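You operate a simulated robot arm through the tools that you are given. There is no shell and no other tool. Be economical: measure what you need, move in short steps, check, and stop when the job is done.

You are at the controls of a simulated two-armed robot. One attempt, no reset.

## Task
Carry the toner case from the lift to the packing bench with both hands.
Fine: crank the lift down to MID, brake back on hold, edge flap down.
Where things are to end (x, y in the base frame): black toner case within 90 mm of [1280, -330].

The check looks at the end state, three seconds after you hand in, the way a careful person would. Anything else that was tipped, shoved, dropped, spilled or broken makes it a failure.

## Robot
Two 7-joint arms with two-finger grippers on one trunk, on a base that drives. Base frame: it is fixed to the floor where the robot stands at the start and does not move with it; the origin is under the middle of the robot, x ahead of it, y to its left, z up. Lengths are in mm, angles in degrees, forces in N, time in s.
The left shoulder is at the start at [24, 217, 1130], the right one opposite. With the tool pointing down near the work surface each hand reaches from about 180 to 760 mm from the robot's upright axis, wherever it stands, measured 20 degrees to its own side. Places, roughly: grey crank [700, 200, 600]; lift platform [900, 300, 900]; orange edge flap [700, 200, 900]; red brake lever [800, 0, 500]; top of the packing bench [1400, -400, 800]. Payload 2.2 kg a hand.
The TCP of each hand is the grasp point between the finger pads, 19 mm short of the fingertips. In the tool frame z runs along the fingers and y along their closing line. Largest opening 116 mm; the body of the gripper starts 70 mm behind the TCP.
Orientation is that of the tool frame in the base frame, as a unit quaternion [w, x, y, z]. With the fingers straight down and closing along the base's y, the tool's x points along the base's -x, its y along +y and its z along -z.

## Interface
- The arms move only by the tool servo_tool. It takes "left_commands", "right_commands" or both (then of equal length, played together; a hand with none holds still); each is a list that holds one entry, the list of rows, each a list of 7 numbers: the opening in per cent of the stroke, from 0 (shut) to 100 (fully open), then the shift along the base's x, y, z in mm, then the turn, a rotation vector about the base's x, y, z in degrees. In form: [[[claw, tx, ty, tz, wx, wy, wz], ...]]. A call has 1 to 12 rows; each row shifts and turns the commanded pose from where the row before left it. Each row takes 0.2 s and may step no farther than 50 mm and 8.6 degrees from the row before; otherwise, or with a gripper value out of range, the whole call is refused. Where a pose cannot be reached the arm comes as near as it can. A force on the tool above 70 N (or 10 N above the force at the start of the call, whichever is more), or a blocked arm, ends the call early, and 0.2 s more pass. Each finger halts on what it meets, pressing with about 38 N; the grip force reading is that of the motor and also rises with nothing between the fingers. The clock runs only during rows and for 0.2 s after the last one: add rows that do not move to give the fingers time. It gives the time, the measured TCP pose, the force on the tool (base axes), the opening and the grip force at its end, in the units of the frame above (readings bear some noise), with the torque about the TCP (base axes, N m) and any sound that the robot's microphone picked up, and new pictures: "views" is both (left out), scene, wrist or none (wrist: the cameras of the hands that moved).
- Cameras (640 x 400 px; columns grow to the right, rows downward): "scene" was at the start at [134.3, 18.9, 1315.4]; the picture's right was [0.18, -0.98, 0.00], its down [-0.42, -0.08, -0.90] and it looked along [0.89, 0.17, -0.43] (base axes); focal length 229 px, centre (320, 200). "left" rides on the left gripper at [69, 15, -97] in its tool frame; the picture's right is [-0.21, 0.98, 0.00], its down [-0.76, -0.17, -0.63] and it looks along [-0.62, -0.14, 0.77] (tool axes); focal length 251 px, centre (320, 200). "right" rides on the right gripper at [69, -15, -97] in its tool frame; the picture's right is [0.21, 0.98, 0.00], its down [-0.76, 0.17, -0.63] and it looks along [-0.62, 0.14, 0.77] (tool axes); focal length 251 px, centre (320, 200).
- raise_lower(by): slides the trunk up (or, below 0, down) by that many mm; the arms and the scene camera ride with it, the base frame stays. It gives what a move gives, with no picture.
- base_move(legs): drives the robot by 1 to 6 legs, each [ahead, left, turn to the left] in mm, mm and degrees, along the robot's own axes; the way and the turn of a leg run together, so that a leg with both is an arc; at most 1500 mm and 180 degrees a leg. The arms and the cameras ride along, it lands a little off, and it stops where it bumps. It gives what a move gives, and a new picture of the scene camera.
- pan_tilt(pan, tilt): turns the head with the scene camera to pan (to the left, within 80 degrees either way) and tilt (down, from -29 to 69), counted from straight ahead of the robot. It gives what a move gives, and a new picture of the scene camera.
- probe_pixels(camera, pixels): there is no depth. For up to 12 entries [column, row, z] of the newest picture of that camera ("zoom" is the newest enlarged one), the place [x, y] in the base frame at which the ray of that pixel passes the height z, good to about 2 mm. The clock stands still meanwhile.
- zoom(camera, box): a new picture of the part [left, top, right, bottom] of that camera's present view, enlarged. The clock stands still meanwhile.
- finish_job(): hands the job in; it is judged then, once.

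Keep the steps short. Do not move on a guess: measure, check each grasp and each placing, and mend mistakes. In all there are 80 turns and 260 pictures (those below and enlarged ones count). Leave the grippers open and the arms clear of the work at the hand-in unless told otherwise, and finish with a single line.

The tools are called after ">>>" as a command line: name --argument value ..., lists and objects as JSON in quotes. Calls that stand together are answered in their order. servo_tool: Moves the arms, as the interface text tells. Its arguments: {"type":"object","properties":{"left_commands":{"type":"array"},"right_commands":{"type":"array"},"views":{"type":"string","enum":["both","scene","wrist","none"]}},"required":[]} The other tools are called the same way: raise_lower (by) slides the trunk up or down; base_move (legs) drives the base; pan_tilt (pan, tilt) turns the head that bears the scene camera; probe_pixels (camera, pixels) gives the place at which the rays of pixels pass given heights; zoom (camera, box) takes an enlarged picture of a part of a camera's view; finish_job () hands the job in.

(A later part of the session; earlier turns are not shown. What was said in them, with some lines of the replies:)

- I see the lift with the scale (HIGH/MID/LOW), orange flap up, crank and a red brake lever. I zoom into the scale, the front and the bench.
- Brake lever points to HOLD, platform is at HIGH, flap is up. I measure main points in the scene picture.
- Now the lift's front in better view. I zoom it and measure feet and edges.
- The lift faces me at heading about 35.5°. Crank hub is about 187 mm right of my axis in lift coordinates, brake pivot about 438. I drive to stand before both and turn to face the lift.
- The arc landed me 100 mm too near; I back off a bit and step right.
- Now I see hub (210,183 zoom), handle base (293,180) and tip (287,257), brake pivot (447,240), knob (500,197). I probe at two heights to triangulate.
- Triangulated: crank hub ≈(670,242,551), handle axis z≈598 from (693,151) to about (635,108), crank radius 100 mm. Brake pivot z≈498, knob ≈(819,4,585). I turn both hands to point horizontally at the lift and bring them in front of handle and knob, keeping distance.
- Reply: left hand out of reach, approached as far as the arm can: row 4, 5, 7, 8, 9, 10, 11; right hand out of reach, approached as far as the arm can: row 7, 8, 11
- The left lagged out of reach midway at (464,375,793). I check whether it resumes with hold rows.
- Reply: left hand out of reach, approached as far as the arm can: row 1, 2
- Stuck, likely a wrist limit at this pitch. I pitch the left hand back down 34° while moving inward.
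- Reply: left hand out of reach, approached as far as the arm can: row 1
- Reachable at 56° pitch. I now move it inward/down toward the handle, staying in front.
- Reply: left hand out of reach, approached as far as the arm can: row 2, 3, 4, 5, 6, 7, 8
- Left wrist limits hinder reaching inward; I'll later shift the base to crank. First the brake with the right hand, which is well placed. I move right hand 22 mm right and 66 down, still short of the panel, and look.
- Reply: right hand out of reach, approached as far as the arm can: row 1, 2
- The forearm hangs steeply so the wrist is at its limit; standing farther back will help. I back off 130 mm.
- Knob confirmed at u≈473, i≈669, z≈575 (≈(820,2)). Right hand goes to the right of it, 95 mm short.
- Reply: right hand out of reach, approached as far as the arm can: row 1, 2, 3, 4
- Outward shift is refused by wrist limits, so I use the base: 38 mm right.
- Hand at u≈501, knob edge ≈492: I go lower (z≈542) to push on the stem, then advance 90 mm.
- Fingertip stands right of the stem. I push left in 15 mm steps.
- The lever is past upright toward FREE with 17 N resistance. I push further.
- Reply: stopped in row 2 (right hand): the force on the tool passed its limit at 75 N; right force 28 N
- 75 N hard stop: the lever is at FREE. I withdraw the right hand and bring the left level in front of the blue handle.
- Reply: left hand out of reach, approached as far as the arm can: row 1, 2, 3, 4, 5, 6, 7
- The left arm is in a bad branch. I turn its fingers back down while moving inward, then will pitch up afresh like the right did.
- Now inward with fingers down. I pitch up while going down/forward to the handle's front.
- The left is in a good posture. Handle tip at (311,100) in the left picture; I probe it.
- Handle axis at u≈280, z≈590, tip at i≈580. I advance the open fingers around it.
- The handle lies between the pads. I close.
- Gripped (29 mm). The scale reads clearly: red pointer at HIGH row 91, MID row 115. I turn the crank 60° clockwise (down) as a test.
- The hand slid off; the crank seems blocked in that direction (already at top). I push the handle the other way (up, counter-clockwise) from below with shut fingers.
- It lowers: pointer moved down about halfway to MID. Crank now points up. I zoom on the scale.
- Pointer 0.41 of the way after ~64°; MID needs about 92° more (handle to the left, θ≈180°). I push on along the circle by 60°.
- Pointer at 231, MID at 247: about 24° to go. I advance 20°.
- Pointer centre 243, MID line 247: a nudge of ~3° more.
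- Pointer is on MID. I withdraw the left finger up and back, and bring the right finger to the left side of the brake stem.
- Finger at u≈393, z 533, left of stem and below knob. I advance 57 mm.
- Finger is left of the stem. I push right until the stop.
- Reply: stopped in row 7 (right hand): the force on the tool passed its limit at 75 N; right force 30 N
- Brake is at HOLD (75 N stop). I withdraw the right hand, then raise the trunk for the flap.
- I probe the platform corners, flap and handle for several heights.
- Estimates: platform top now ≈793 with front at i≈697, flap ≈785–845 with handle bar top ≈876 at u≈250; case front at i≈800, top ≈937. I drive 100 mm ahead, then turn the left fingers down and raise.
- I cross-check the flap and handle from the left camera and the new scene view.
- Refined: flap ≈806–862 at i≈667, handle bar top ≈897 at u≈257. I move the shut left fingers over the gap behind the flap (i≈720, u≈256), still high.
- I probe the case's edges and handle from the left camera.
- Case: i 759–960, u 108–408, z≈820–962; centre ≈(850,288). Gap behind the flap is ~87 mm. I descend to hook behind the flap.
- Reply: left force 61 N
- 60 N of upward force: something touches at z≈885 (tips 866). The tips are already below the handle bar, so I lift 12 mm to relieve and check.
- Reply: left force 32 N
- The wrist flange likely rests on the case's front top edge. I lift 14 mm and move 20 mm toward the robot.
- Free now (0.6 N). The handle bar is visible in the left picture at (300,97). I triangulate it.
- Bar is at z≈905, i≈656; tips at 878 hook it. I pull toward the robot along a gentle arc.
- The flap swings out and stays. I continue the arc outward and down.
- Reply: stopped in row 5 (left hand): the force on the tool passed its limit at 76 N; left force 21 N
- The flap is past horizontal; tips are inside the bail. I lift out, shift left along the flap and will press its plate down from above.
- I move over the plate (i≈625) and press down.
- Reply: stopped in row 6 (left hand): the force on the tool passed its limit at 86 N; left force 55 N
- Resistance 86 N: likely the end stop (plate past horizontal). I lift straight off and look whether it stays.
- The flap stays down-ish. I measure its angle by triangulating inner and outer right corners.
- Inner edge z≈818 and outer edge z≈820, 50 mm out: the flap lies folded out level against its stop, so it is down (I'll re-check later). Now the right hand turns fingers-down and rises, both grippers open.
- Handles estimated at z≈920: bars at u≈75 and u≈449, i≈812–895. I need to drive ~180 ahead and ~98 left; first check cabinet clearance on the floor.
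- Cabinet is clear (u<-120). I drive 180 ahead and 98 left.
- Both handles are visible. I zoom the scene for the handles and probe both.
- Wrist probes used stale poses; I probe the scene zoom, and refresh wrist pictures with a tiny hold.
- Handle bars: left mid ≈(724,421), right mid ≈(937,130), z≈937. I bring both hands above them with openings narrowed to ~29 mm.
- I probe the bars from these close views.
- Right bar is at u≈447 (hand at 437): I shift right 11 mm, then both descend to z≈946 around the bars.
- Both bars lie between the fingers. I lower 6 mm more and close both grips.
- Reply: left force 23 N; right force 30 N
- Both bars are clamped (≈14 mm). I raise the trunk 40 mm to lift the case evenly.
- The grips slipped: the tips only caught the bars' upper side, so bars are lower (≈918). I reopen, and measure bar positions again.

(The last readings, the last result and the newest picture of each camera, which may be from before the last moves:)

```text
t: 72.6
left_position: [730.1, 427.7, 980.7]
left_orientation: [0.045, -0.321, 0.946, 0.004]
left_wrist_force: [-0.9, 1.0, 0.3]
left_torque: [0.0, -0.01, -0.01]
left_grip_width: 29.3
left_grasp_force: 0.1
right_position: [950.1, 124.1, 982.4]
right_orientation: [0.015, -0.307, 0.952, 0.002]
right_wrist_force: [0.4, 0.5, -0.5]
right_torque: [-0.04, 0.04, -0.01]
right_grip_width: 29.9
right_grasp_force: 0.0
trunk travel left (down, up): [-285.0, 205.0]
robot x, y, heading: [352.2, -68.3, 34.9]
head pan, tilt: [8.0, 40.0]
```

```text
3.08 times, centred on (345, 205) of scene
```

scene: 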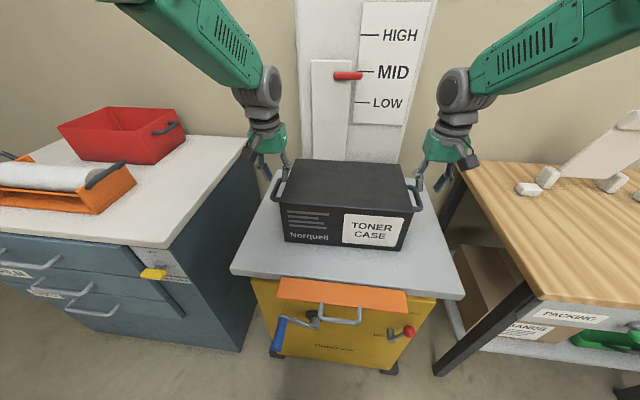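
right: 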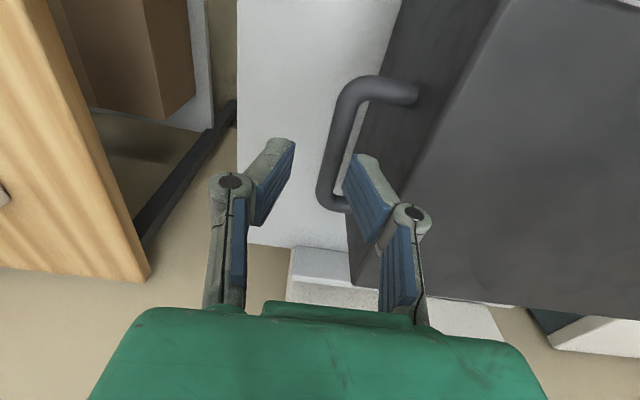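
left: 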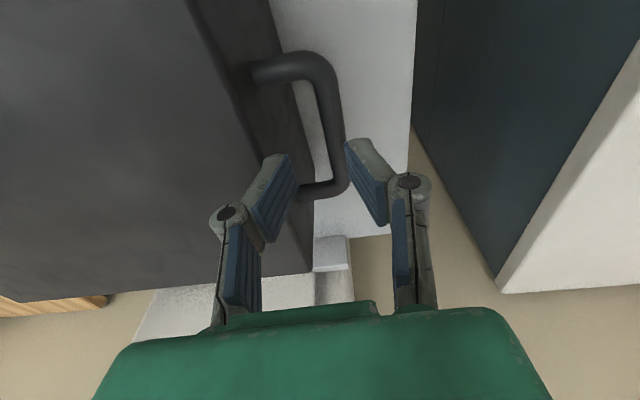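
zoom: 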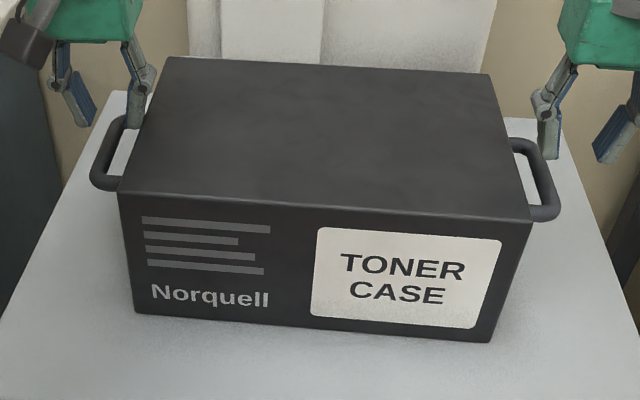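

>>> probe_pixels --camera "right" --pixels '[[342, 105, 918], [330, 175, 918], [342, 105, 935], [330, 175, 935], [337, 140, 918], [402, 92, 918]]'

>>> probe_pixels --camera "left" --pixels '[[325, 85, 918], [339, 165, 918], [325, 85, 935], [339, 165, 935], [333, 125, 918], [268, 75, 918]]'

>>> probe_pixels --camera "zoom" --pixels '[[97, 176, 918], [97, 176, 935], [118, 122, 918], [118, 122, 935], [550, 210, 918], [550, 210, 935], [522, 147, 918], [522, 147, 935]]'

```text
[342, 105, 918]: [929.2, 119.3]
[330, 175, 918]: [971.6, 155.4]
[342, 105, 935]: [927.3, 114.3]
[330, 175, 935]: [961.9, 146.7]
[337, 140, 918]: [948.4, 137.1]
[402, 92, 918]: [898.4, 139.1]
```

```text
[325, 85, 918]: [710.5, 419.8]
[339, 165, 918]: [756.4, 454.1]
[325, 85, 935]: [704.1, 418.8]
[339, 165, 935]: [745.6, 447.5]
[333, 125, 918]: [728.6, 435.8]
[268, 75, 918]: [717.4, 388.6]
```

```text
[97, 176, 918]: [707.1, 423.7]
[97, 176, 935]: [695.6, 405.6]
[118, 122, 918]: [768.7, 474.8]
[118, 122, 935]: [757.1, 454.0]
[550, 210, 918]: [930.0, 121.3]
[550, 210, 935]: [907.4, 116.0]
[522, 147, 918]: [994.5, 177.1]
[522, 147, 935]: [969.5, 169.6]
```

Bars are at z≈918; the case shifted ~10 mm left. I shift both hands ~9 mm left and descend to z≈918.

>>> servo_tool --right_commands '[[[26, -5.5, 7.7, 0, 0, 0, 0], [26, 0, 0, -16, 0, 0, 0], [26, 0, 0, -16, 0, 0, 0], [26, 0, 0, -16, 0, 0, 0], [26, 0, 0, -16, 0, 0, 0], [26, 0, 0, 0, 0, 0, 0]]]' --left_commands '[[[26, -5.2, 7.3, 0, 0, 0, 0], [26, 0, 0, -16, 0, 0, 0], [26, 0, 0, -16, 0, 0, 0], [26, 0, 0, -16, 0, 0, 0], [26, 0, 0, -16, 0, 0, 0], [26, 0, 0, 0, 0, 0, 0]]]' --views "both"

```text
t: 74.0
left_position: [724.1, 437.9, 916.1]
left_orientation: [0.045, -0.322, 0.946, 0.005]
left_wrist_force: [-10.8, 17.8, 3.3]
left_torque: [-0.52, -0.32, 0.12]
left_grip_width: 23.1
left_grasp_force: 0.2
right_position: [945.2, 132.1, 916.2]
right_orientation: [0.015, -0.307, 0.951, 0.001]
right_wrist_force: [11.5, -17.5, 4.5]
right_torque: [0.5, 0.38, 0.08]
right_grip_width: 22.8
right_grasp_force: 0.0
trunk travel left (down, up): [-285.0, 205.0]
robot x, y, heading: [357.2, -69.9, 35.0]
head pan, tilt: [8.0, 40.0]
```

scene: 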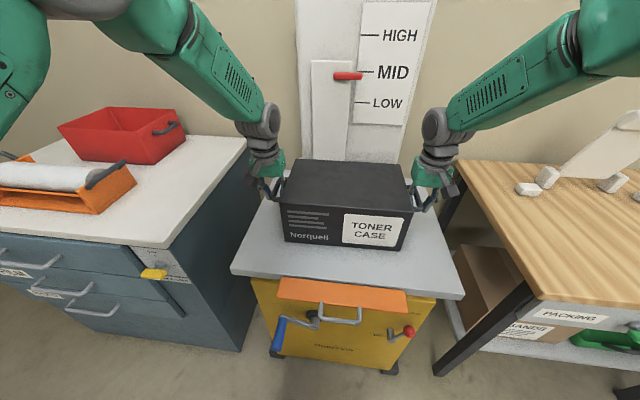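
right: 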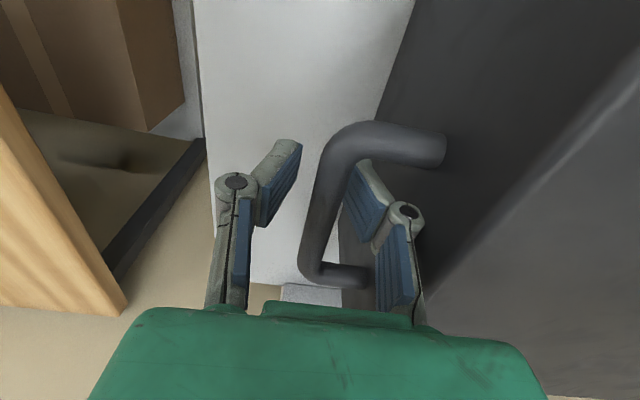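
left: 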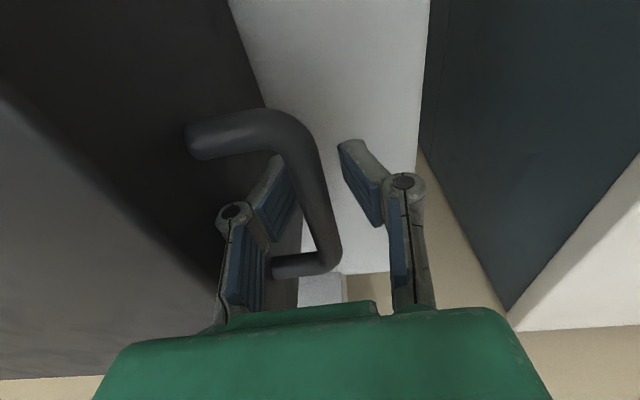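

Bars well between pads now; inner knuckles lightly touch the case sides, balanced. I close.

>>> servo_tool --right_commands '[[[0, 0, 0, 0, 0, 0, 0], [0, 0, 0, 0, 0, 0, 0], [0, 0, 0, 0, 0, 0, 0], [0, 0, 0, 0, 0, 0, 0]]]' --left_commands '[[[0, 0, 0, 0, 0, 0, 0], [0, 0, 0, 0, 0, 0, 0], [0, 0, 0, 0, 0, 0, 0], [0, 0, 0, 0, 0, 0, 0]]]' --views "wrist"

>>> raise_lower --by 25

>>> servo_tool --right_commands '[[[0, 0, 0, 0, 0, 0, 0]]]' --left_commands '[[[0, 0, 0, 0, 0, 0, 0]]]' --views "both"

```text
t: 75.0
left_position: [726.7, 435.1, 915.7]
left_orientation: [0.045, -0.32, 0.946, 0.003]
left_wrist_force: [10.6, -15.1, -7.1]
left_torque: [0.15, 0.13, -0.19]
left_grip_width: 0.0
left_grasp_force: 29.2
right_position: [943.9, 135.2, 916.3]
right_orientation: [0.014, -0.308, 0.951, 0.003]
right_wrist_force: [-11.1, 14.7, -5.7]
right_torque: [-0.18, -0.07, 0.19]
right_grip_width: 0.0
right_grasp_force: 28.0
trunk travel left (down, up): [-285.0, 205.0]
robot x, y, heading: [352.4, -65.7, 35.0]
head pan, tilt: [8.0, 40.0]
```

right: 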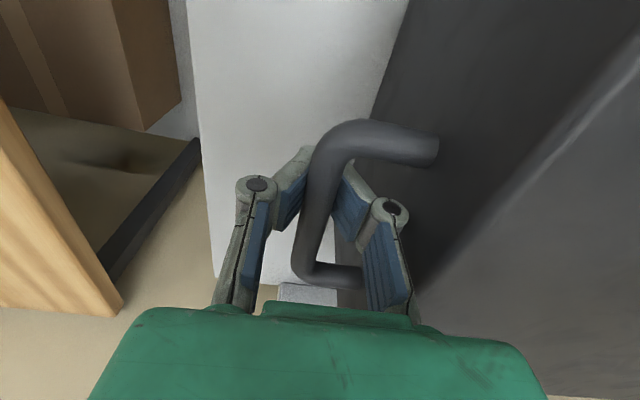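
left: 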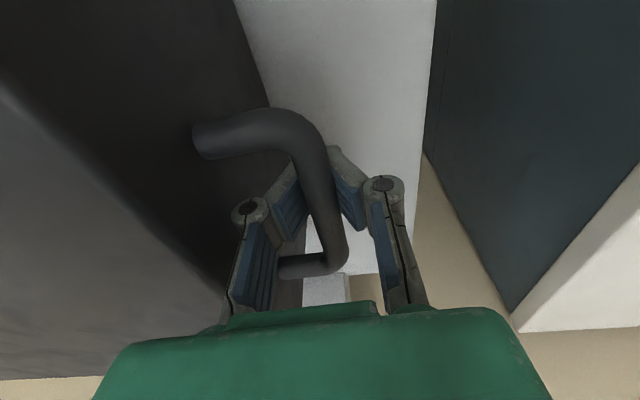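

```text
t: 75.7
left_position: [727.6, 434.4, 941.6]
left_orientation: [0.045, -0.32, 0.946, 0.002]
left_wrist_force: [16.0, -21.3, -6.6]
left_torque: [0.19, 0.19, -0.29]
left_grip_width: 0.2
left_grasp_force: 28.1
right_position: [945.5, 134.8, 940.6]
right_orientation: [0.014, -0.308, 0.951, 0.002]
right_wrist_force: [-16.0, 22.0, -5.6]
right_torque: [-0.24, -0.08, 0.28]
right_grip_width: 0.0
right_grasp_force: 28.4
trunk travel left (down, up): [-310.0, 180.0]
robot x, y, heading: [350.9, -64.4, 35.4]
head pan, tilt: [8.0, 40.0]
```

```text
t: 76.1
left_position: [726.4, 435.7, 942.9]
left_orientation: [0.046, -0.319, 0.947, 0.003]
left_wrist_force: [15.9, -22.3, -5.6]
left_torque: [0.16, 0.18, -0.29]
left_grip_width: 0.1
left_grasp_force: 28.5
right_position: [944.8, 134.3, 943.5]
right_orientation: [0.015, -0.308, 0.951, 0.003]
right_wrist_force: [-16.6, 21.5, -4.7]
right_torque: [-0.22, -0.09, 0.33]
right_grip_width: 0.0
right_grasp_force: 28.1
trunk travel left (down, up): [-310.0, 180.0]
robot x, y, heading: [354.1, -70.9, 35.2]
head pan, tilt: [8.0, 40.0]
```

scene: 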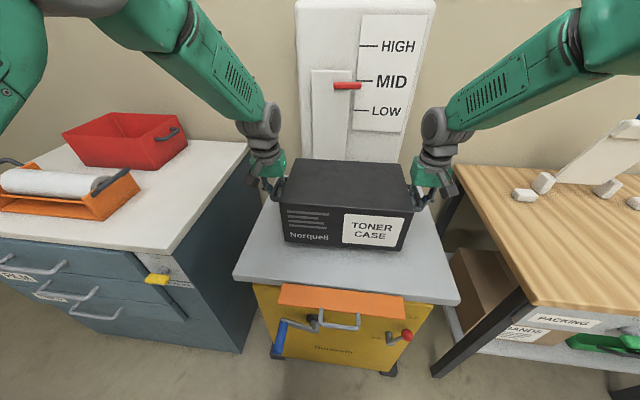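
right: 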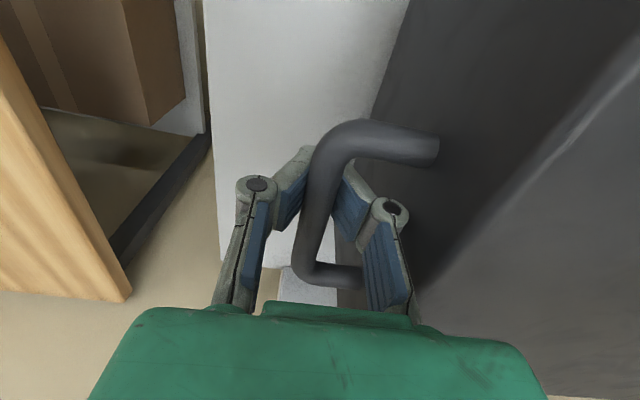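
left: 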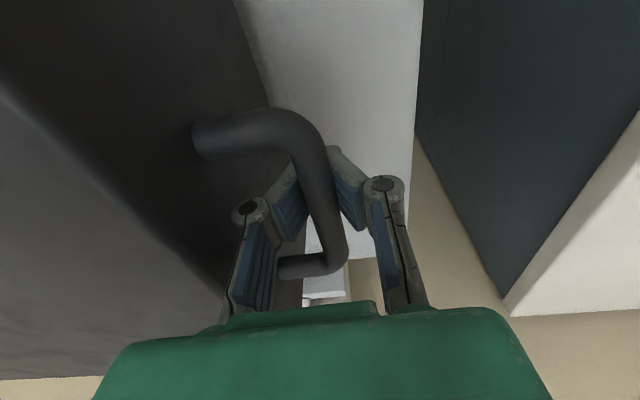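

The fingers have shut underneath the bars, so both bars are hooked securely; the case hangs on both hands (~6 N each). I ease the lateral pull 3 mm each, raise 60 mm more, then back off 350 mm.

>>> servo_tool --right_commands '[[[0, -1.2, 1.6, 0, 0, 0, 0], [0, 0, 0, 0, 0, 0, 0]]]' --left_commands '[[[0, 1.2, -1.6, 0, 0, 0, 0], [0, 0, 0, 0, 0, 0, 0]]]' --views "none"

>>> raise_lower --by 65

>>> base_move --legs '[[-350, 0, 0]]'

```text
t: 76.7
left_position: [727.0, 434.7, 942.0]
left_orientation: [0.045, -0.32, 0.946, 0.004]
left_wrist_force: [9.8, -12.6, -5.6]
left_torque: [0.09, 0.13, -0.2]
left_grip_width: 0.0
left_grasp_force: 28.1
right_position: [944.1, 134.5, 940.4]
right_orientation: [0.015, -0.308, 0.951, 0.001]
right_wrist_force: [-9.0, 12.7, -5.7]
right_torque: [-0.15, -0.06, 0.14]
right_grip_width: 0.1
right_grasp_force: 29.0
trunk travel left (down, up): [-310.0, 180.0]
robot x, y, heading: [353.9, -70.1, 35.1]
head pan, tilt: [8.0, 40.0]
```

```text
t: 77.7
left_position: [726.4, 434.7, 1006.6]
left_orientation: [0.045, -0.32, 0.946, 0.003]
left_wrist_force: [6.9, -8.7, -6.8]
left_torque: [0.04, 0.08, -0.14]
left_grip_width: 0.0
left_grasp_force: 28.9
right_position: [945.6, 134.4, 1005.6]
right_orientation: [0.015, -0.308, 0.951, 0.001]
right_wrist_force: [-6.8, 9.4, -4.6]
right_torque: [-0.14, -0.02, 0.1]
right_grip_width: 0.1
right_grasp_force: 28.2
trunk travel left (down, up): [-375.0, 115.0]
robot x, y, heading: [350.4, -68.9, 35.1]
head pan, tilt: [8.0, 40.0]
```

```text
t: 80.0
left_position: [438.0, 233.0, 1006.4]
left_orientation: [0.045, -0.322, 0.946, 0.004]
left_wrist_force: [4.9, -6.1, -5.9]
left_torque: [0.01, 0.12, -0.08]
left_grip_width: 0.0
left_grasp_force: 28.3
right_position: [657.2, -66.2, 1007.4]
right_orientation: [0.016, -0.309, 0.951, 0.001]
right_wrist_force: [-4.3, 6.3, -5.2]
right_torque: [-0.11, -0.06, 0.09]
right_grip_width: 0.0
right_grasp_force: 28.5
trunk travel left (down, up): [-375.0, 115.0]
robot x, y, heading: [65.5, -275.3, 35.5]
head pan, tilt: [8.0, 40.0]
```

scene: 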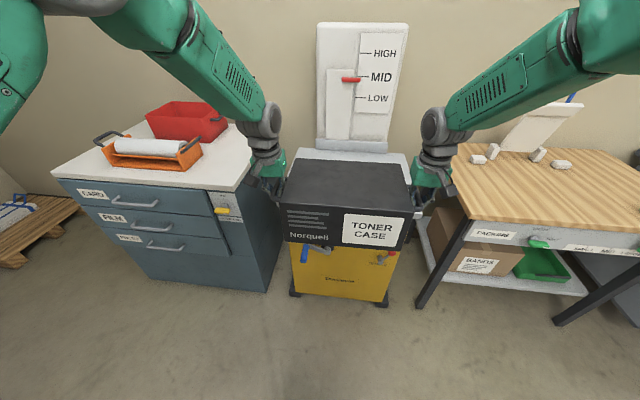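

The case rides well. I strafe right ~834 mm in front of the bench.

>>> base_move --legs '[[14, -417, 0], [14, -417, 0], [0, 0, 4.5]]'

>>> pan_tilt --pan 0 --tilt 35

```text
t: 85.2
left_position: [891.3, -403.9, 1009.9]
left_orientation: [0.047, -0.359, 0.932, 0.006]
left_wrist_force: [2.7, -2.8, -5.4]
left_torque: [-0.09, 0.14, 0.05]
left_grip_width: 6.0
left_grasp_force: 28.4
right_position: [1134.0, -685.1, 1010.2]
right_orientation: [0.018, -0.345, 0.938, 0.003]
right_wrist_force: [-2.6, 2.2, -5.7]
right_torque: [0.03, -0.08, 0.23]
right_grip_width: 6.2
right_grasp_force: 28.3
trunk travel left (down, up): [-375.0, 115.0]
robot x, y, heading: [565.9, -933.5, 39.8]
head pan, tilt: [8.0, 40.0]
```

scene: 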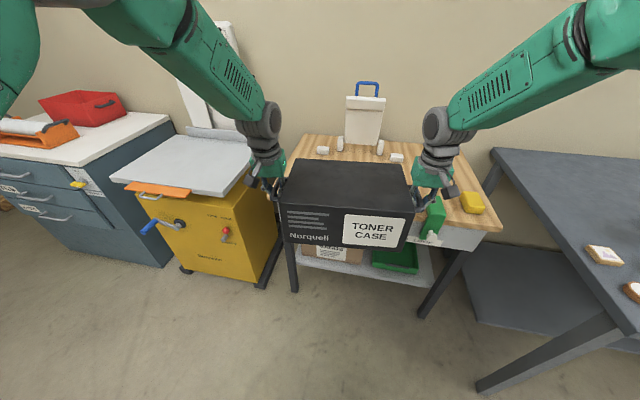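

```text
t: 85.9
left_position: [889.3, -406.7, 1012.6]
left_orientation: [0.049, -0.36, 0.932, 0.006]
left_wrist_force: [-0.5, 0.4, -6.0]
left_torque: [-0.04, -0.01, 0.0]
left_grip_width: 6.1
left_grasp_force: 28.2
right_position: [1129.4, -687.7, 1012.0]
right_orientation: [0.019, -0.347, 0.938, 0.004]
right_wrist_force: [0.4, -0.2, -5.9]
right_torque: [-0.1, 0.08, 0.14]
right_grip_width: 6.2
right_grasp_force: 28.7
trunk travel left (down, up): [-375.0, 115.0]
robot x, y, heading: [563.6, -934.5, 39.6]
head pan, tilt: [0.0, 35.0]
```

scene: 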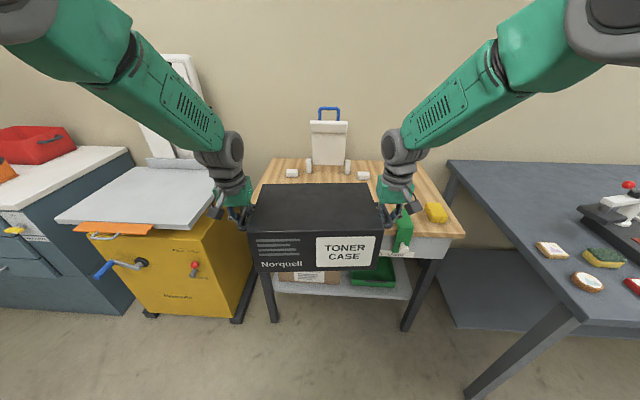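

I measure the bench corners and its items (white blocks, clamp, yellow block).

>>> probe_pixels --camera "scene" --pixels '[[271, 158, 800], [425, 170, 800], [466, 234, 800], [250, 205, 800], [292, 175, 800], [309, 172, 800], [347, 173, 800], [363, 179, 800], [402, 252, 800], [436, 220, 800], [410, 207, 800]]'

>>> zoom --camera "scene" --box '[230, 90, 490, 300]'

```text
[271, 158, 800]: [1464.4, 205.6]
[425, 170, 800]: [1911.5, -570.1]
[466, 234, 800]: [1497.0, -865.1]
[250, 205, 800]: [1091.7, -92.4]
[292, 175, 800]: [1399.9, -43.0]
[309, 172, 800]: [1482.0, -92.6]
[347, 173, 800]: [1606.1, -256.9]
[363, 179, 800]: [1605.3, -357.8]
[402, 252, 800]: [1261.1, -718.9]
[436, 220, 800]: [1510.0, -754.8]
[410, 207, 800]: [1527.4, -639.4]
```

```text
1.90 times, centred on (360, 195) of scene
```

zoom: 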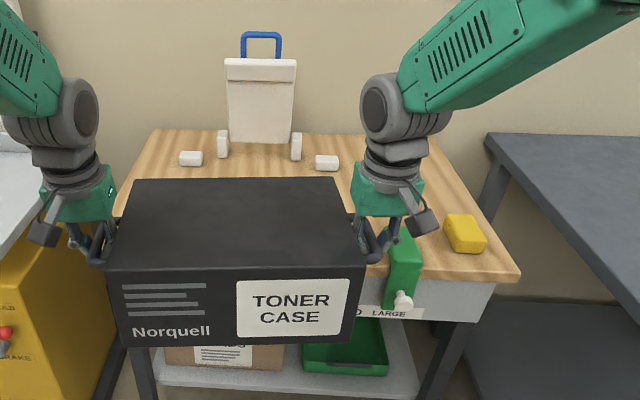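

Bench top z≈800 confirmed; target area is free (blocks ~400 mm in, clamp to the right). Hands' middle is at (1009,-547); I drive 340 ahead, 7 left to put the case over about (1270,-322).

>>> base_move --legs '[[200, 4, 0], [140, 3, 0]]'

>>> pan_tilt --pan 0 --tilt 48

```text
t: 88.4
left_position: [1150.6, -189.9, 1014.4]
left_orientation: [0.049, -0.357, 0.933, 0.009]
left_wrist_force: [-1.5, 0.7, -6.3]
left_torque: [-0.15, 0.15, 0.01]
left_grip_width: 6.0
left_grasp_force: 28.6
right_position: [1391.1, -472.3, 1012.6]
right_orientation: [0.02, -0.345, 0.939, 0.004]
right_wrist_force: [-0.3, 0.0, -7.3]
right_torque: [0.09, -0.04, 0.03]
right_grip_width: 6.0
right_grasp_force: 28.4
trunk travel left (down, up): [-375.0, 115.0]
robot x, y, heading: [819.6, -714.7, 39.5]
head pan, tilt: [0.0, 35.0]
```

scene: 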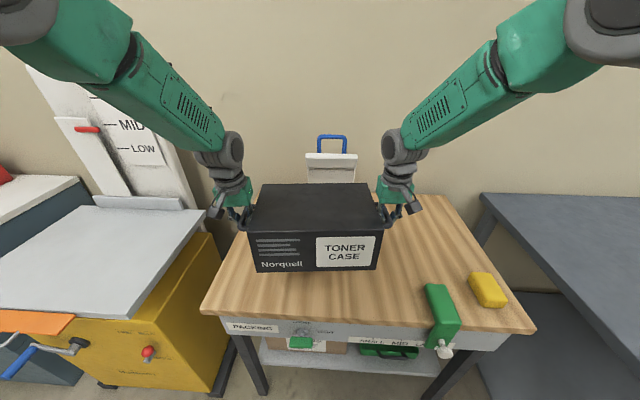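

```text
t: 89.2
left_position: [1147.4, -191.8, 1015.7]
left_orientation: [0.052, -0.357, 0.933, 0.008]
left_wrist_force: [-1.3, 0.9, -6.2]
left_torque: [-0.05, 0.05, 0.01]
left_grip_width: 6.1
left_grasp_force: 28.9
right_position: [1385.7, -473.4, 1015.3]
right_orientation: [0.021, -0.344, 0.939, 0.005]
right_wrist_force: [0.0, -0.4, -5.8]
right_torque: [0.01, 0.03, 0.17]
right_grip_width: 6.1
right_grasp_force: 28.1
trunk travel left (down, up): [-375.0, 115.0]
robot x, y, heading: [822.3, -715.5, 39.5]
head pan, tilt: [0.0, 48.0]
```

scene: 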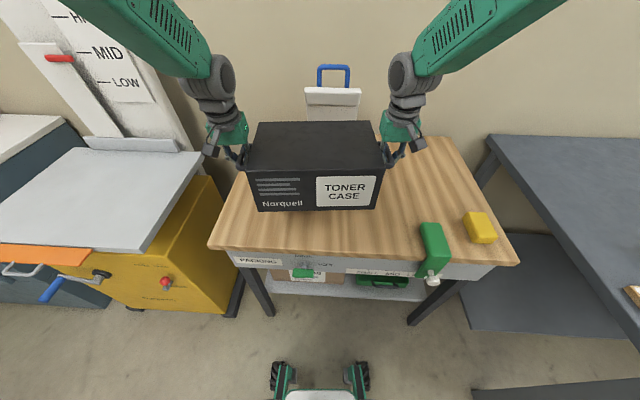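

Hands' middle is at (1266,-332), good. I lower by 75 mm then check force.

>>> raise_lower --by -80

>>> servo_tool --right_commands '[[[0, 0, 0, -5, 0, 0, 0], [0, 0, 0, 0, 0, 0, 0]]]' --left_commands '[[[0, 0, 0, -5, 0, 0, 0], [0, 0, 0, 0, 0, 0, 0]]]' --views "both"

```text
t: 90.3
left_position: [1146.4, -192.2, 936.2]
left_orientation: [0.051, -0.358, 0.932, 0.008]
left_wrist_force: [0.2, 0.9, -6.6]
left_torque: [-0.05, 0.06, 0.02]
left_grip_width: 6.0
left_grasp_force: 29.1
right_position: [1385.3, -474.0, 935.1]
right_orientation: [0.022, -0.344, 0.939, 0.005]
right_wrist_force: [-0.1, -1.0, -6.0]
right_torque: [0.0, 0.02, 0.17]
right_grip_width: 6.1
right_grasp_force: 28.0
trunk travel left (down, up): [-295.0, 195.0]
robot x, y, heading: [823.6, -716.0, 39.6]
head pan, tilt: [0.0, 48.0]
```

```text
t: 91.0
left_position: [1146.8, -191.7, 929.9]
left_orientation: [0.053, -0.357, 0.932, 0.009]
left_wrist_force: [-0.7, 1.5, -6.2]
left_torque: [-0.12, 0.1, -0.03]
left_grip_width: 5.7
left_grasp_force: 28.5
right_position: [1386.6, -473.0, 930.1]
right_orientation: [0.022, -0.345, 0.939, 0.004]
right_wrist_force: [0.9, -1.0, -6.2]
right_torque: [0.03, -0.01, 0.08]
right_grip_width: 6.1
right_grasp_force: 28.5
trunk travel left (down, up): [-295.0, 195.0]
robot x, y, heading: [821.7, -716.2, 39.6]
head pan, tilt: [0.0, 48.0]
```

scene: 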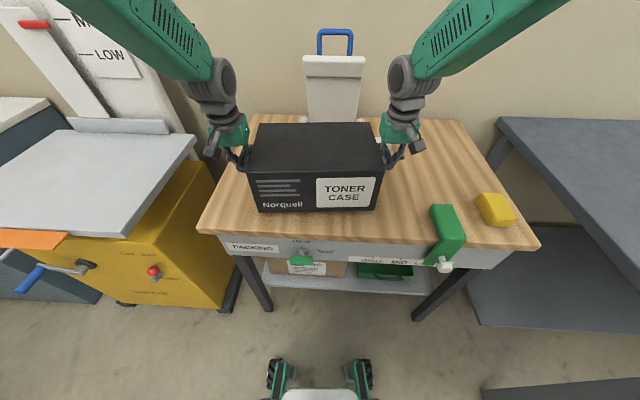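
right: 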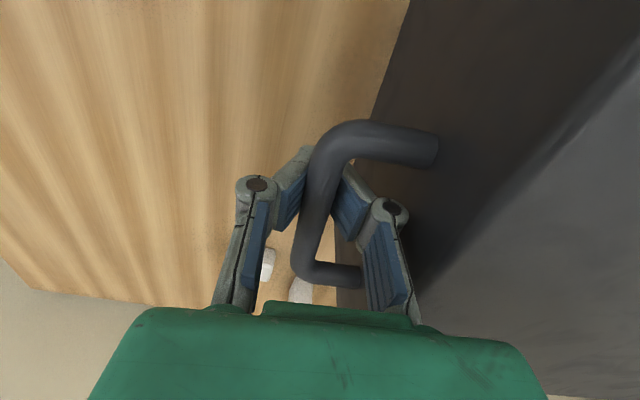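
left: 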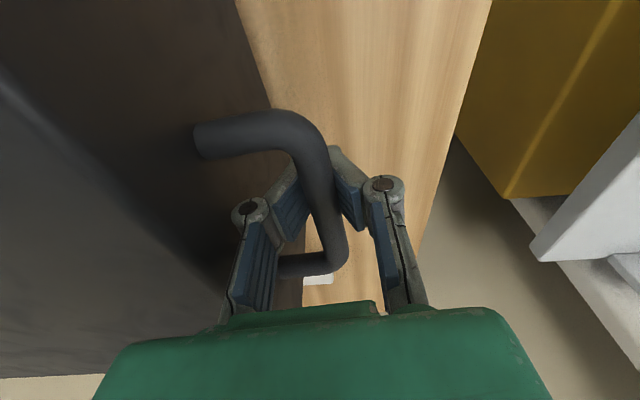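

Still carrying 6 N per hand. I lower 20 mm more gently.

>>> servo_tool --right_commands '[[[0, 0, 0, -4, 0, 0, 0], [0, 0, 0, -4, 0, 0, 0], [0, 0, 0, -4, 0, 0, 0], [0, 0, 0, -4, 0, 0, 0], [0, 0, 0, -4, 0, 0, 0], [0, 0, 0, 0, 0, 0, 0]]]' --left_commands '[[[0, 0, 0, -4, 0, 0, 0], [0, 0, 0, -4, 0, 0, 0], [0, 0, 0, -4, 0, 0, 0], [0, 0, 0, -4, 0, 0, 0], [0, 0, 0, -4, 0, 0, 0], [0, 0, 0, 0, 0, 0, 0]]]' --views "wrist"

```text
t: 92.3
left_position: [1146.7, -190.9, 910.9]
left_orientation: [0.052, -0.358, 0.932, 0.01]
left_wrist_force: [-5.7, 7.9, -4.7]
left_torque: [-0.16, 0.0, 0.06]
left_grip_width: 6.0
left_grasp_force: 29.0
right_position: [1387.0, -473.1, 911.0]
right_orientation: [0.021, -0.343, 0.939, 0.004]
right_wrist_force: [6.3, -7.4, -3.8]
right_torque: [0.06, 0.08, 0.13]
right_grip_width: 6.2
right_grasp_force: 28.0
trunk travel left (down, up): [-295.0, 195.0]
robot x, y, heading: [823.5, -710.9, 39.7]
head pan, tilt: [0.0, 48.0]
```

right: 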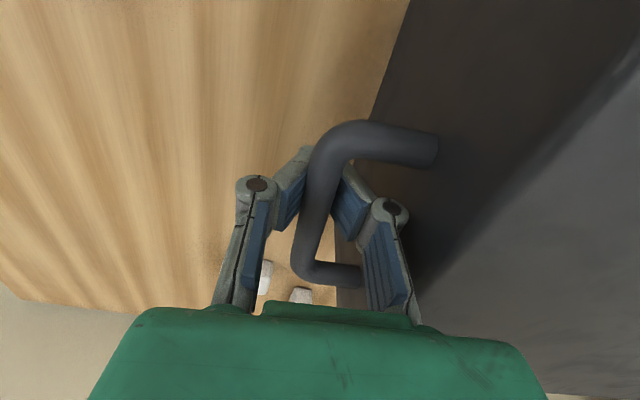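
left: 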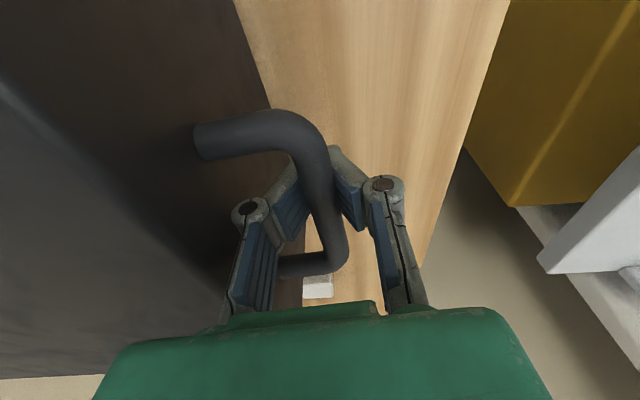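

Force just begins to change (−4 N, sideways 9 N). I lower another 12 mm in small steps.

>>> servo_tool --right_commands '[[[0, 0, 0, -3, 0, 0, 0], [0, 0, 0, -3, 0, 0, 0], [0, 0, 0, -3, 0, 0, 0], [0, 0, 0, -3, 0, 0, 0], [0, 0, 0, 0, 0, 0, 0]]]' --left_commands '[[[0, 0, 0, -3, 0, 0, 0], [0, 0, 0, -3, 0, 0, 0], [0, 0, 0, -3, 0, 0, 0], [0, 0, 0, -3, 0, 0, 0], [0, 0, 0, 0, 0, 0, 0]]]' --views "both"

```text
t: 93.5
left_position: [1146.1, -192.4, 898.2]
left_orientation: [0.052, -0.356, 0.933, 0.009]
left_wrist_force: [-1.3, 0.0, -0.6]
left_torque: [0.0, 0.02, -0.02]
left_grip_width: 0.0
left_grasp_force: 28.8
right_position: [1385.1, -474.9, 899.2]
right_orientation: [0.023, -0.343, 0.939, 0.006]
right_wrist_force: [-0.1, 0.2, -0.1]
right_torque: [-0.01, 0.0, 0.0]
right_grip_width: 0.1
right_grasp_force: 28.5
trunk travel left (down, up): [-295.0, 195.0]
robot x, y, heading: [820.3, -714.6, 39.6]
head pan, tilt: [0.0, 48.0]
```

scene: 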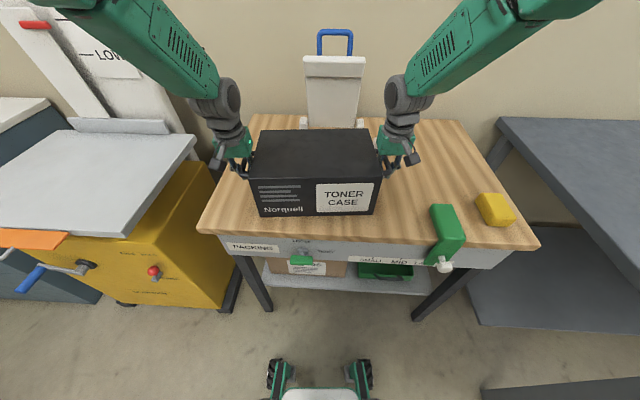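
right: 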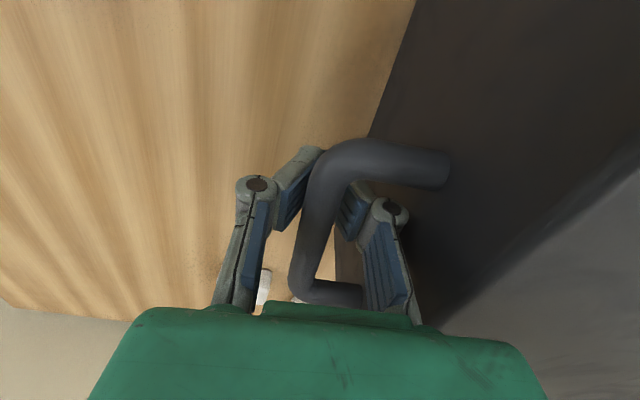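
left: 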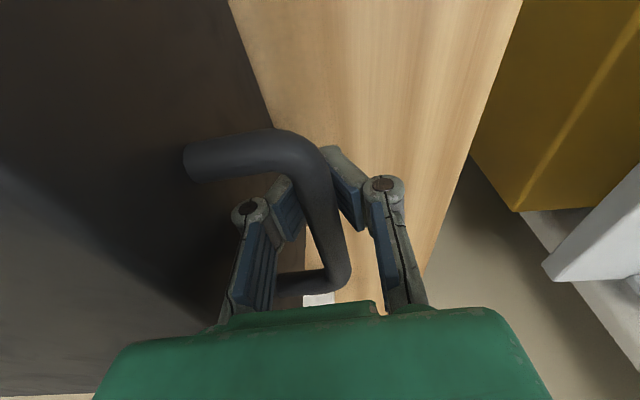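

The case stands on the bench, hand forces zero. I open narrowly (22 mm) and rise straight up.

>>> servo_tool --right_commands '[[[19, 0, 0, 0, 0, 0, 0], [19, 0, 0, 0, 0, 0, 0], [19, 0, 0, 8, 0, 0, 0], [19, 0, 0, 12, 0, 0, 0], [19, 0, 0, 16, 0, 0, 0], [19, 0, 0, 20, 0, 0, 0], [19, 0, 0, 20, 0, 0, 0], [19, 0, 0, 20, 0, 0, 0], [19, 0, 0, 0, 0, 0, 0]]]' --left_commands '[[[19, 0, 0, 0, 0, 0, 0], [19, 0, 0, 0, 0, 0, 0], [19, 0, 0, 8, 0, 0, 0], [19, 0, 0, 12, 0, 0, 0], [19, 0, 0, 16, 0, 0, 0], [19, 0, 0, 20, 0, 0, 0], [19, 0, 0, 20, 0, 0, 0], [19, 0, 0, 20, 0, 0, 0], [19, 0, 0, 0, 0, 0, 0]]]' --views "both"

```text
t: 95.5
left_position: [1146.8, -189.7, 993.6]
left_orientation: [0.051, -0.358, 0.932, 0.009]
left_wrist_force: [-14.2, 16.5, -6.8]
left_torque: [-0.23, -0.13, -0.03]
left_grip_width: 13.0
left_grasp_force: 0.1
right_position: [1388.2, -473.9, 993.5]
right_orientation: [0.021, -0.344, 0.939, 0.003]
right_wrist_force: [14.1, -16.8, -6.6]
right_torque: [0.16, 0.22, 0.02]
right_grip_width: 13.0
right_grasp_force: 0.0
trunk travel left (down, up): [-295.0, 195.0]
robot x, y, heading: [824.7, -712.8, 39.5]
head pan, tilt: [0.0, 48.0]
```

scene: 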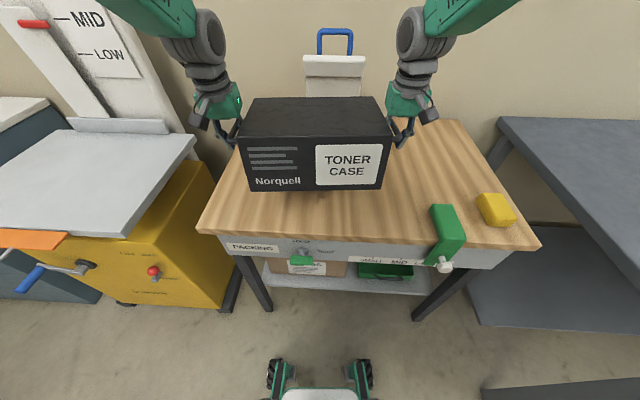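
right: 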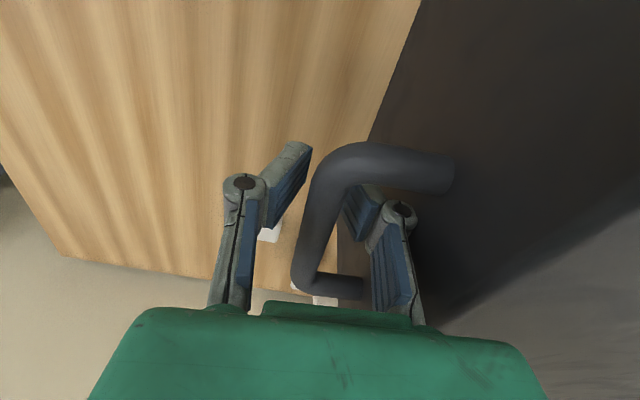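
left: 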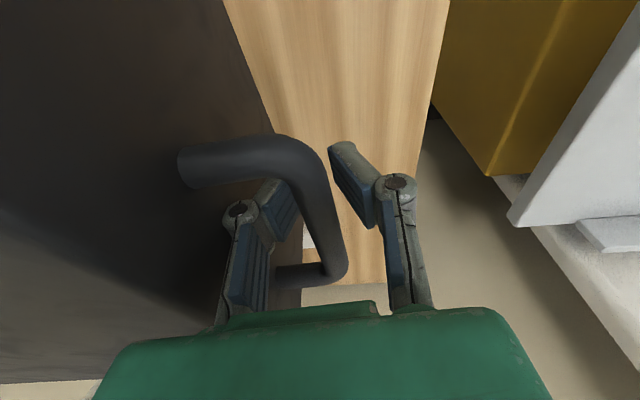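

The inner knuckles jammed between case and bar and lifted it again. I lower it back the same 96 mm gently.

>>> servo_tool --right_commands '[[[19, 0, 0, -20, 0, 0, 0], [19, 0, 0, -20, 0, 0, 0], [19, 0, 0, -16, 0, 0, 0], [19, 0, 0, -12, 0, 0, 0], [19, 0, 0, -8, 0, 0, 0], [19, 0, 0, -6, 0, 0, 0], [19, 0, 0, -5, 0, 0, 0], [19, 0, 0, -4, 0, 0, 0], [19, 0, 0, -4, 0, 0, 0], [19, 0, 0, 0, 0, 0, 0]]]' --left_commands '[[[19, 0, 0, -20, 0, 0, 0], [19, 0, 0, -20, 0, 0, 0], [19, 0, 0, -16, 0, 0, 0], [19, 0, 0, -12, 0, 0, 0], [19, 0, 0, -8, 0, 0, 0], [19, 0, 0, -6, 0, 0, 0], [19, 0, 0, -5, 0, 0, 0], [19, 0, 0, -4, 0, 0, 0], [19, 0, 0, -4, 0, 0, 0], [19, 0, 0, 0, 0, 0, 0]]]' --views "wrist"

```text
t: 97.8
left_position: [1145.2, -191.7, 901.1]
left_orientation: [0.052, -0.357, 0.932, 0.01]
left_wrist_force: [-15.8, 17.8, -3.4]
left_torque: [-0.32, -0.26, -0.06]
left_grip_width: 12.3
left_grasp_force: 0.0
right_position: [1386.6, -473.6, 901.0]
right_orientation: [0.023, -0.343, 0.939, 0.004]
right_wrist_force: [15.7, -18.5, 0.2]
right_torque: [0.41, 0.35, 0.08]
right_grip_width: 12.7
right_grasp_force: 0.1
trunk travel left (down, up): [-295.0, 195.0]
robot x, y, heading: [822.9, -711.9, 39.3]
head pan, tilt: [0.0, 48.0]
5 turns are left
```

right: 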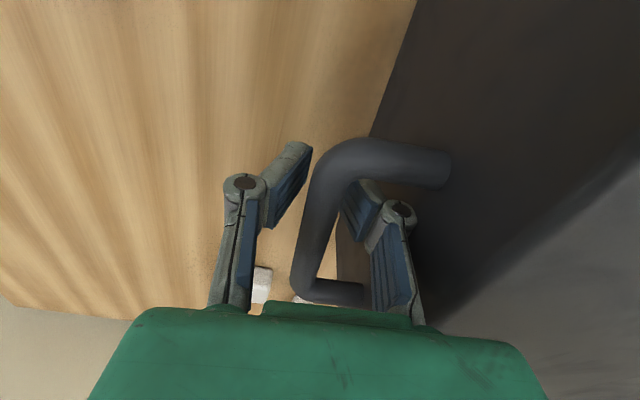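
left: 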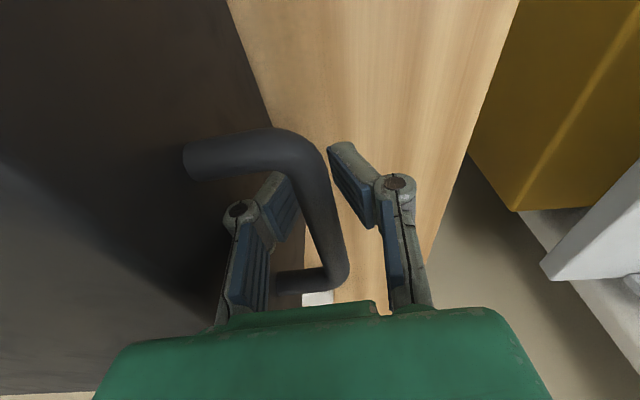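

The case is on the bench again. Computed slack: I set an 18.5 mm opening, move each hand 4.6 mm outward so inner knuckles leave the case, then rise.

>>> servo_tool --right_commands '[[[16, 0, 0, -3, 0, 0, 0], [16, 1.5, -1.8, 0, 0, 0, 0], [16, 1.5, -1.8, 0, 0, 0, 0], [16, 0, 0, 0, 0, 0, 0], [16, 0, 0, 6, 0, 0, 0], [16, 0, 0, 10, 0, 0, 0], [16, 0, 0, 14, 0, 0, 0], [16, 0, 0, 18, 0, 0, 0], [16, 0, 0, 20, 0, 0, 0], [16, 0, 0, 20, 0, 0, 0], [16, 0, 0, 20, 0, 0, 0], [16, 0, 0, 0, 0, 0, 0]]]' --left_commands '[[[16, 0, 0, -3, 0, 0, 0], [16, -1.5, 1.8, 0, 0, 0, 0], [16, -1.5, 1.8, 0, 0, 0, 0], [16, 0, 0, 0, 0, 0, 0], [16, 0, 0, 6, 0, 0, 0], [16, 0, 0, 10, 0, 0, 0], [16, 0, 0, 14, 0, 0, 0], [16, 0, 0, 18, 0, 0, 0], [16, 0, 0, 20, 0, 0, 0], [16, 0, 0, 20, 0, 0, 0], [16, 0, 0, 20, 0, 0, 0], [16, 0, 0, 0, 0, 0, 0]]]' --views "both"

```text
t: 100.3
left_position: [1143.9, -188.0, 1004.4]
left_orientation: [0.051, -0.358, 0.932, 0.008]
left_wrist_force: [0.3, -0.1, 0.3]
left_torque: [-0.02, 0.0, -0.01]
left_grip_width: 18.4
left_grasp_force: 0.1
right_position: [1389.1, -476.5, 1004.7]
right_orientation: [0.022, -0.344, 0.939, 0.005]
right_wrist_force: [0.1, 0.2, 0.2]
right_torque: [-0.01, 0.01, -0.05]
right_grip_width: 18.6
right_grasp_force: 0.0
trunk travel left (down, up): [-295.0, 195.0]
robot x, y, heading: [821.4, -711.8, 39.5]
head pan, tilt: [0.0, 48.0]
4 turns are left
```

scene: 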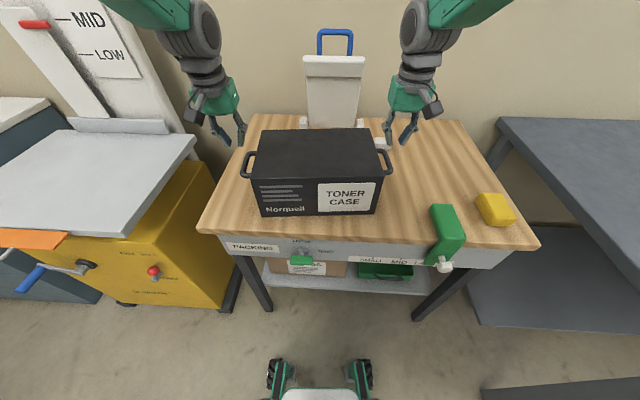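
right: 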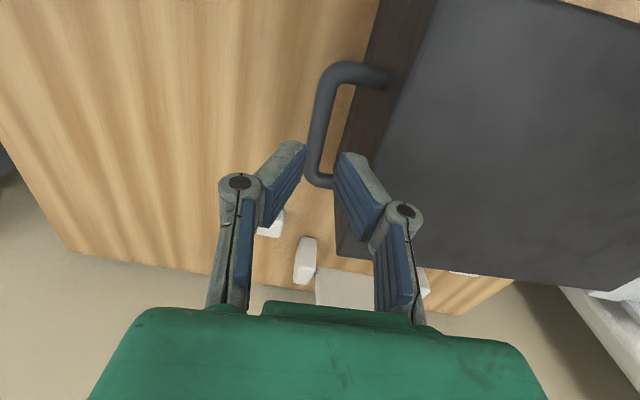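
left: 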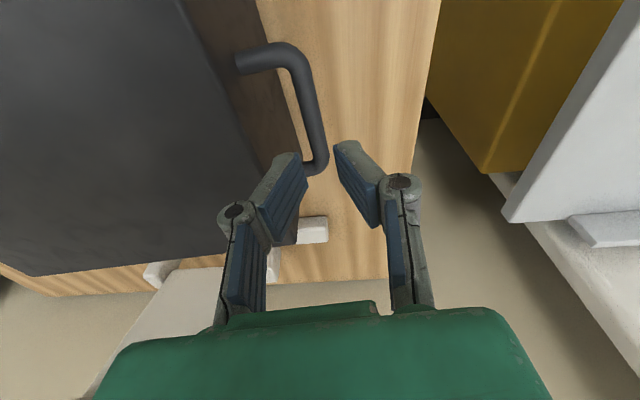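

Both hands are free and the case stands on the bench at about (1268,-332). I drive back 300 mm and open both grippers.

>>> base_move --legs '[[-300, 0, 0]]'

>>> servo_tool --right_commands '[[[60, 0, 0, 10, 0, 0, 0], [100, 0, 0, 10, 0, 0, 0], [100, 0, 0, 0, 0, 0, 0], [100, 0, 0, 0, 0, 0, 0]]]' --left_commands '[[[60, 0, 0, 10, 0, 0, 0], [100, 0, 0, 10, 0, 0, 0], [100, 0, 0, 0, 0, 0, 0], [100, 0, 0, 0, 0, 0, 0]]]' --views "scene"

```text
t: 102.4
left_position: [905.2, -381.7, 1004.2]
left_orientation: [0.052, -0.359, 0.932, 0.008]
left_wrist_force: [-0.9, -0.2, 0.2]
left_torque: [0.02, -0.03, 0.02]
left_grip_width: 18.8
left_grasp_force: 0.0
right_position: [1152.4, -668.9, 1006.3]
right_orientation: [0.023, -0.346, 0.938, 0.004]
right_wrist_force: [-0.9, -0.3, 0.2]
right_torque: [-0.03, 0.0, 0.0]
right_grip_width: 18.6
right_grasp_force: 0.2
trunk travel left (down, up): [-295.0, 195.0]
robot x, y, heading: [583.1, -907.4, 39.9]
head pan, tilt: [0.0, 48.0]
```

scene: 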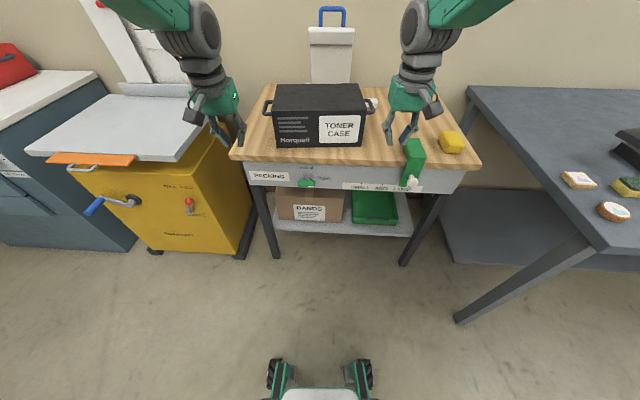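

```text
t: 103.4
left_position: [902.6, -385.3, 1028.2]
left_orientation: [0.052, -0.359, 0.932, 0.01]
left_wrist_force: [0.5, 0.4, -0.2]
left_torque: [-0.02, 0.01, 0.02]
left_grip_width: 116.1
left_grasp_force: 0.0
right_position: [1148.9, -671.9, 1026.7]
right_orientation: [0.024, -0.346, 0.938, 0.006]
right_wrist_force: [-0.9, 0.6, -1.2]
right_torque: [0.02, 0.01, 0.01]
right_grip_width: 115.7
right_grasp_force: 0.0
trunk travel left (down, up): [-295.0, 195.0]
robot x, y, heading: [586.1, -908.2, 39.6]
head pan, tilt: [0.0, 48.0]
3 turns are left
```

scene: 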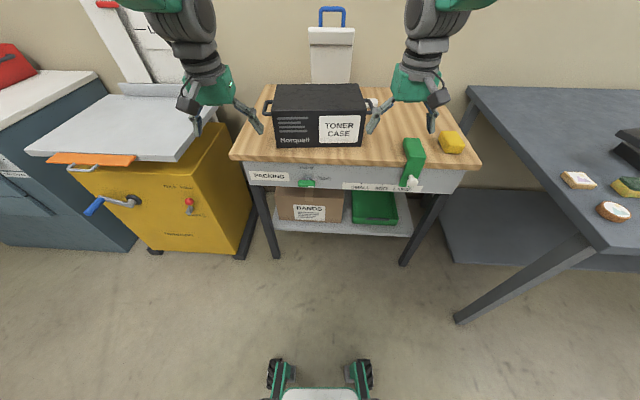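

Clear. I check the lift (pointer, brake, flap) and the case position.

>>> probe_pixels --camera "scene" --pixels '[[277, 148, 800], [362, 146, 800], [277, 86, 942], [359, 84, 942], [274, 116, 942], [366, 114, 942]]'

>>> zoom --camera "scene" --box '[20, 60, 260, 270]'

>>> pan_tilt --pan 35 --tilt 30

>>> zoom --camera "scene" --box '[240, 60, 480, 210]'

```text
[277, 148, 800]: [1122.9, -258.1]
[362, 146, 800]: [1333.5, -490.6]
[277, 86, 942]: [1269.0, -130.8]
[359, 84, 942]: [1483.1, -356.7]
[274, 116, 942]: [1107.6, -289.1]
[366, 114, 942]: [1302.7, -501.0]
```

```text
1.90 times, centred on (140, 165) of scene
```

zoom: 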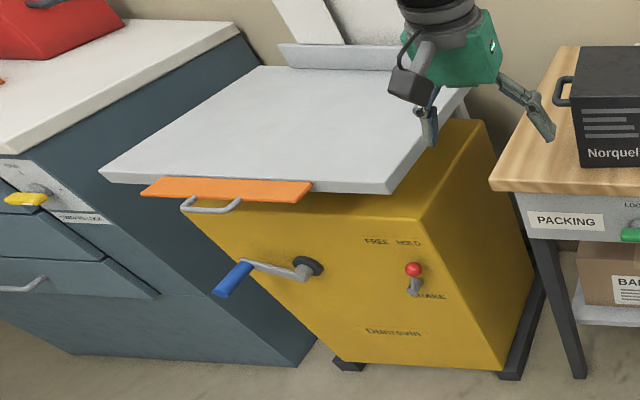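

```text
t: 104.4
left_position: [902.2, -384.8, 1027.9]
left_orientation: [0.053, -0.359, 0.932, 0.01]
left_wrist_force: [-0.6, -0.5, 0.4]
left_torque: [-0.01, -0.03, 0.0]
left_grip_width: 115.8
left_grasp_force: 0.1
right_position: [1149.4, -672.3, 1027.9]
right_orientation: [0.023, -0.346, 0.938, 0.004]
right_wrist_force: [-0.1, 0.5, -0.6]
right_torque: [0.0, -0.01, 0.03]
right_grip_width: 115.9
right_grasp_force: 0.0
trunk travel left (down, up): [-295.0, 195.0]
robot x, y, heading: [589.1, -908.8, 39.7]
head pan, tilt: [35.0, 30.0]
```

scene: 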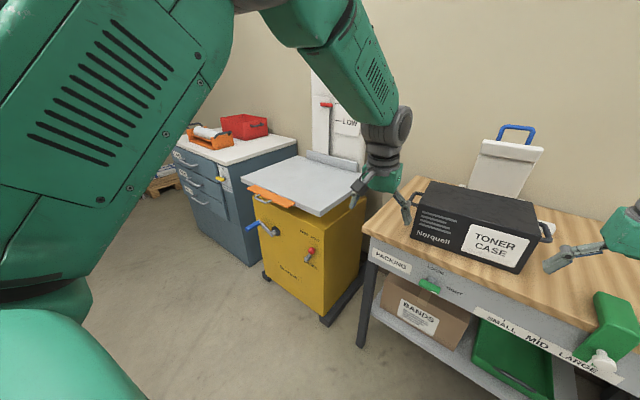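

```text
2.67 times, centred on (360, 135) of scene
2 turns are left
```

zoom: 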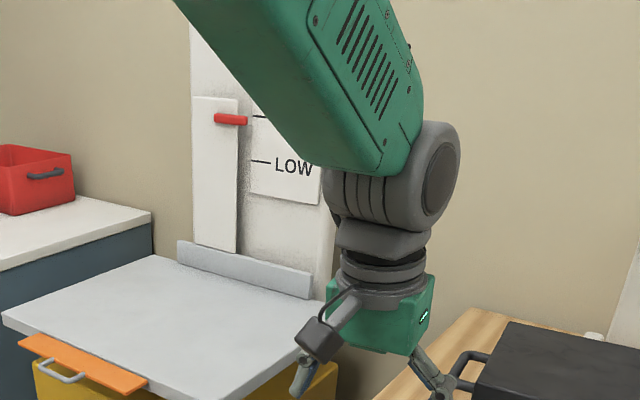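

Case centre ≈(1290,-320), pointer at MID, lever at HOLD, flap folded down, hands open and clear. Handing in.

>>> finish_job

```text
The job is handed in.
```

The toner case is on the packing bench at about (1290, -320), the lift is at MID, the brake is on HOLD and the edge flap is folded out level against its stop; it did not go past horizontal under about 86 N.
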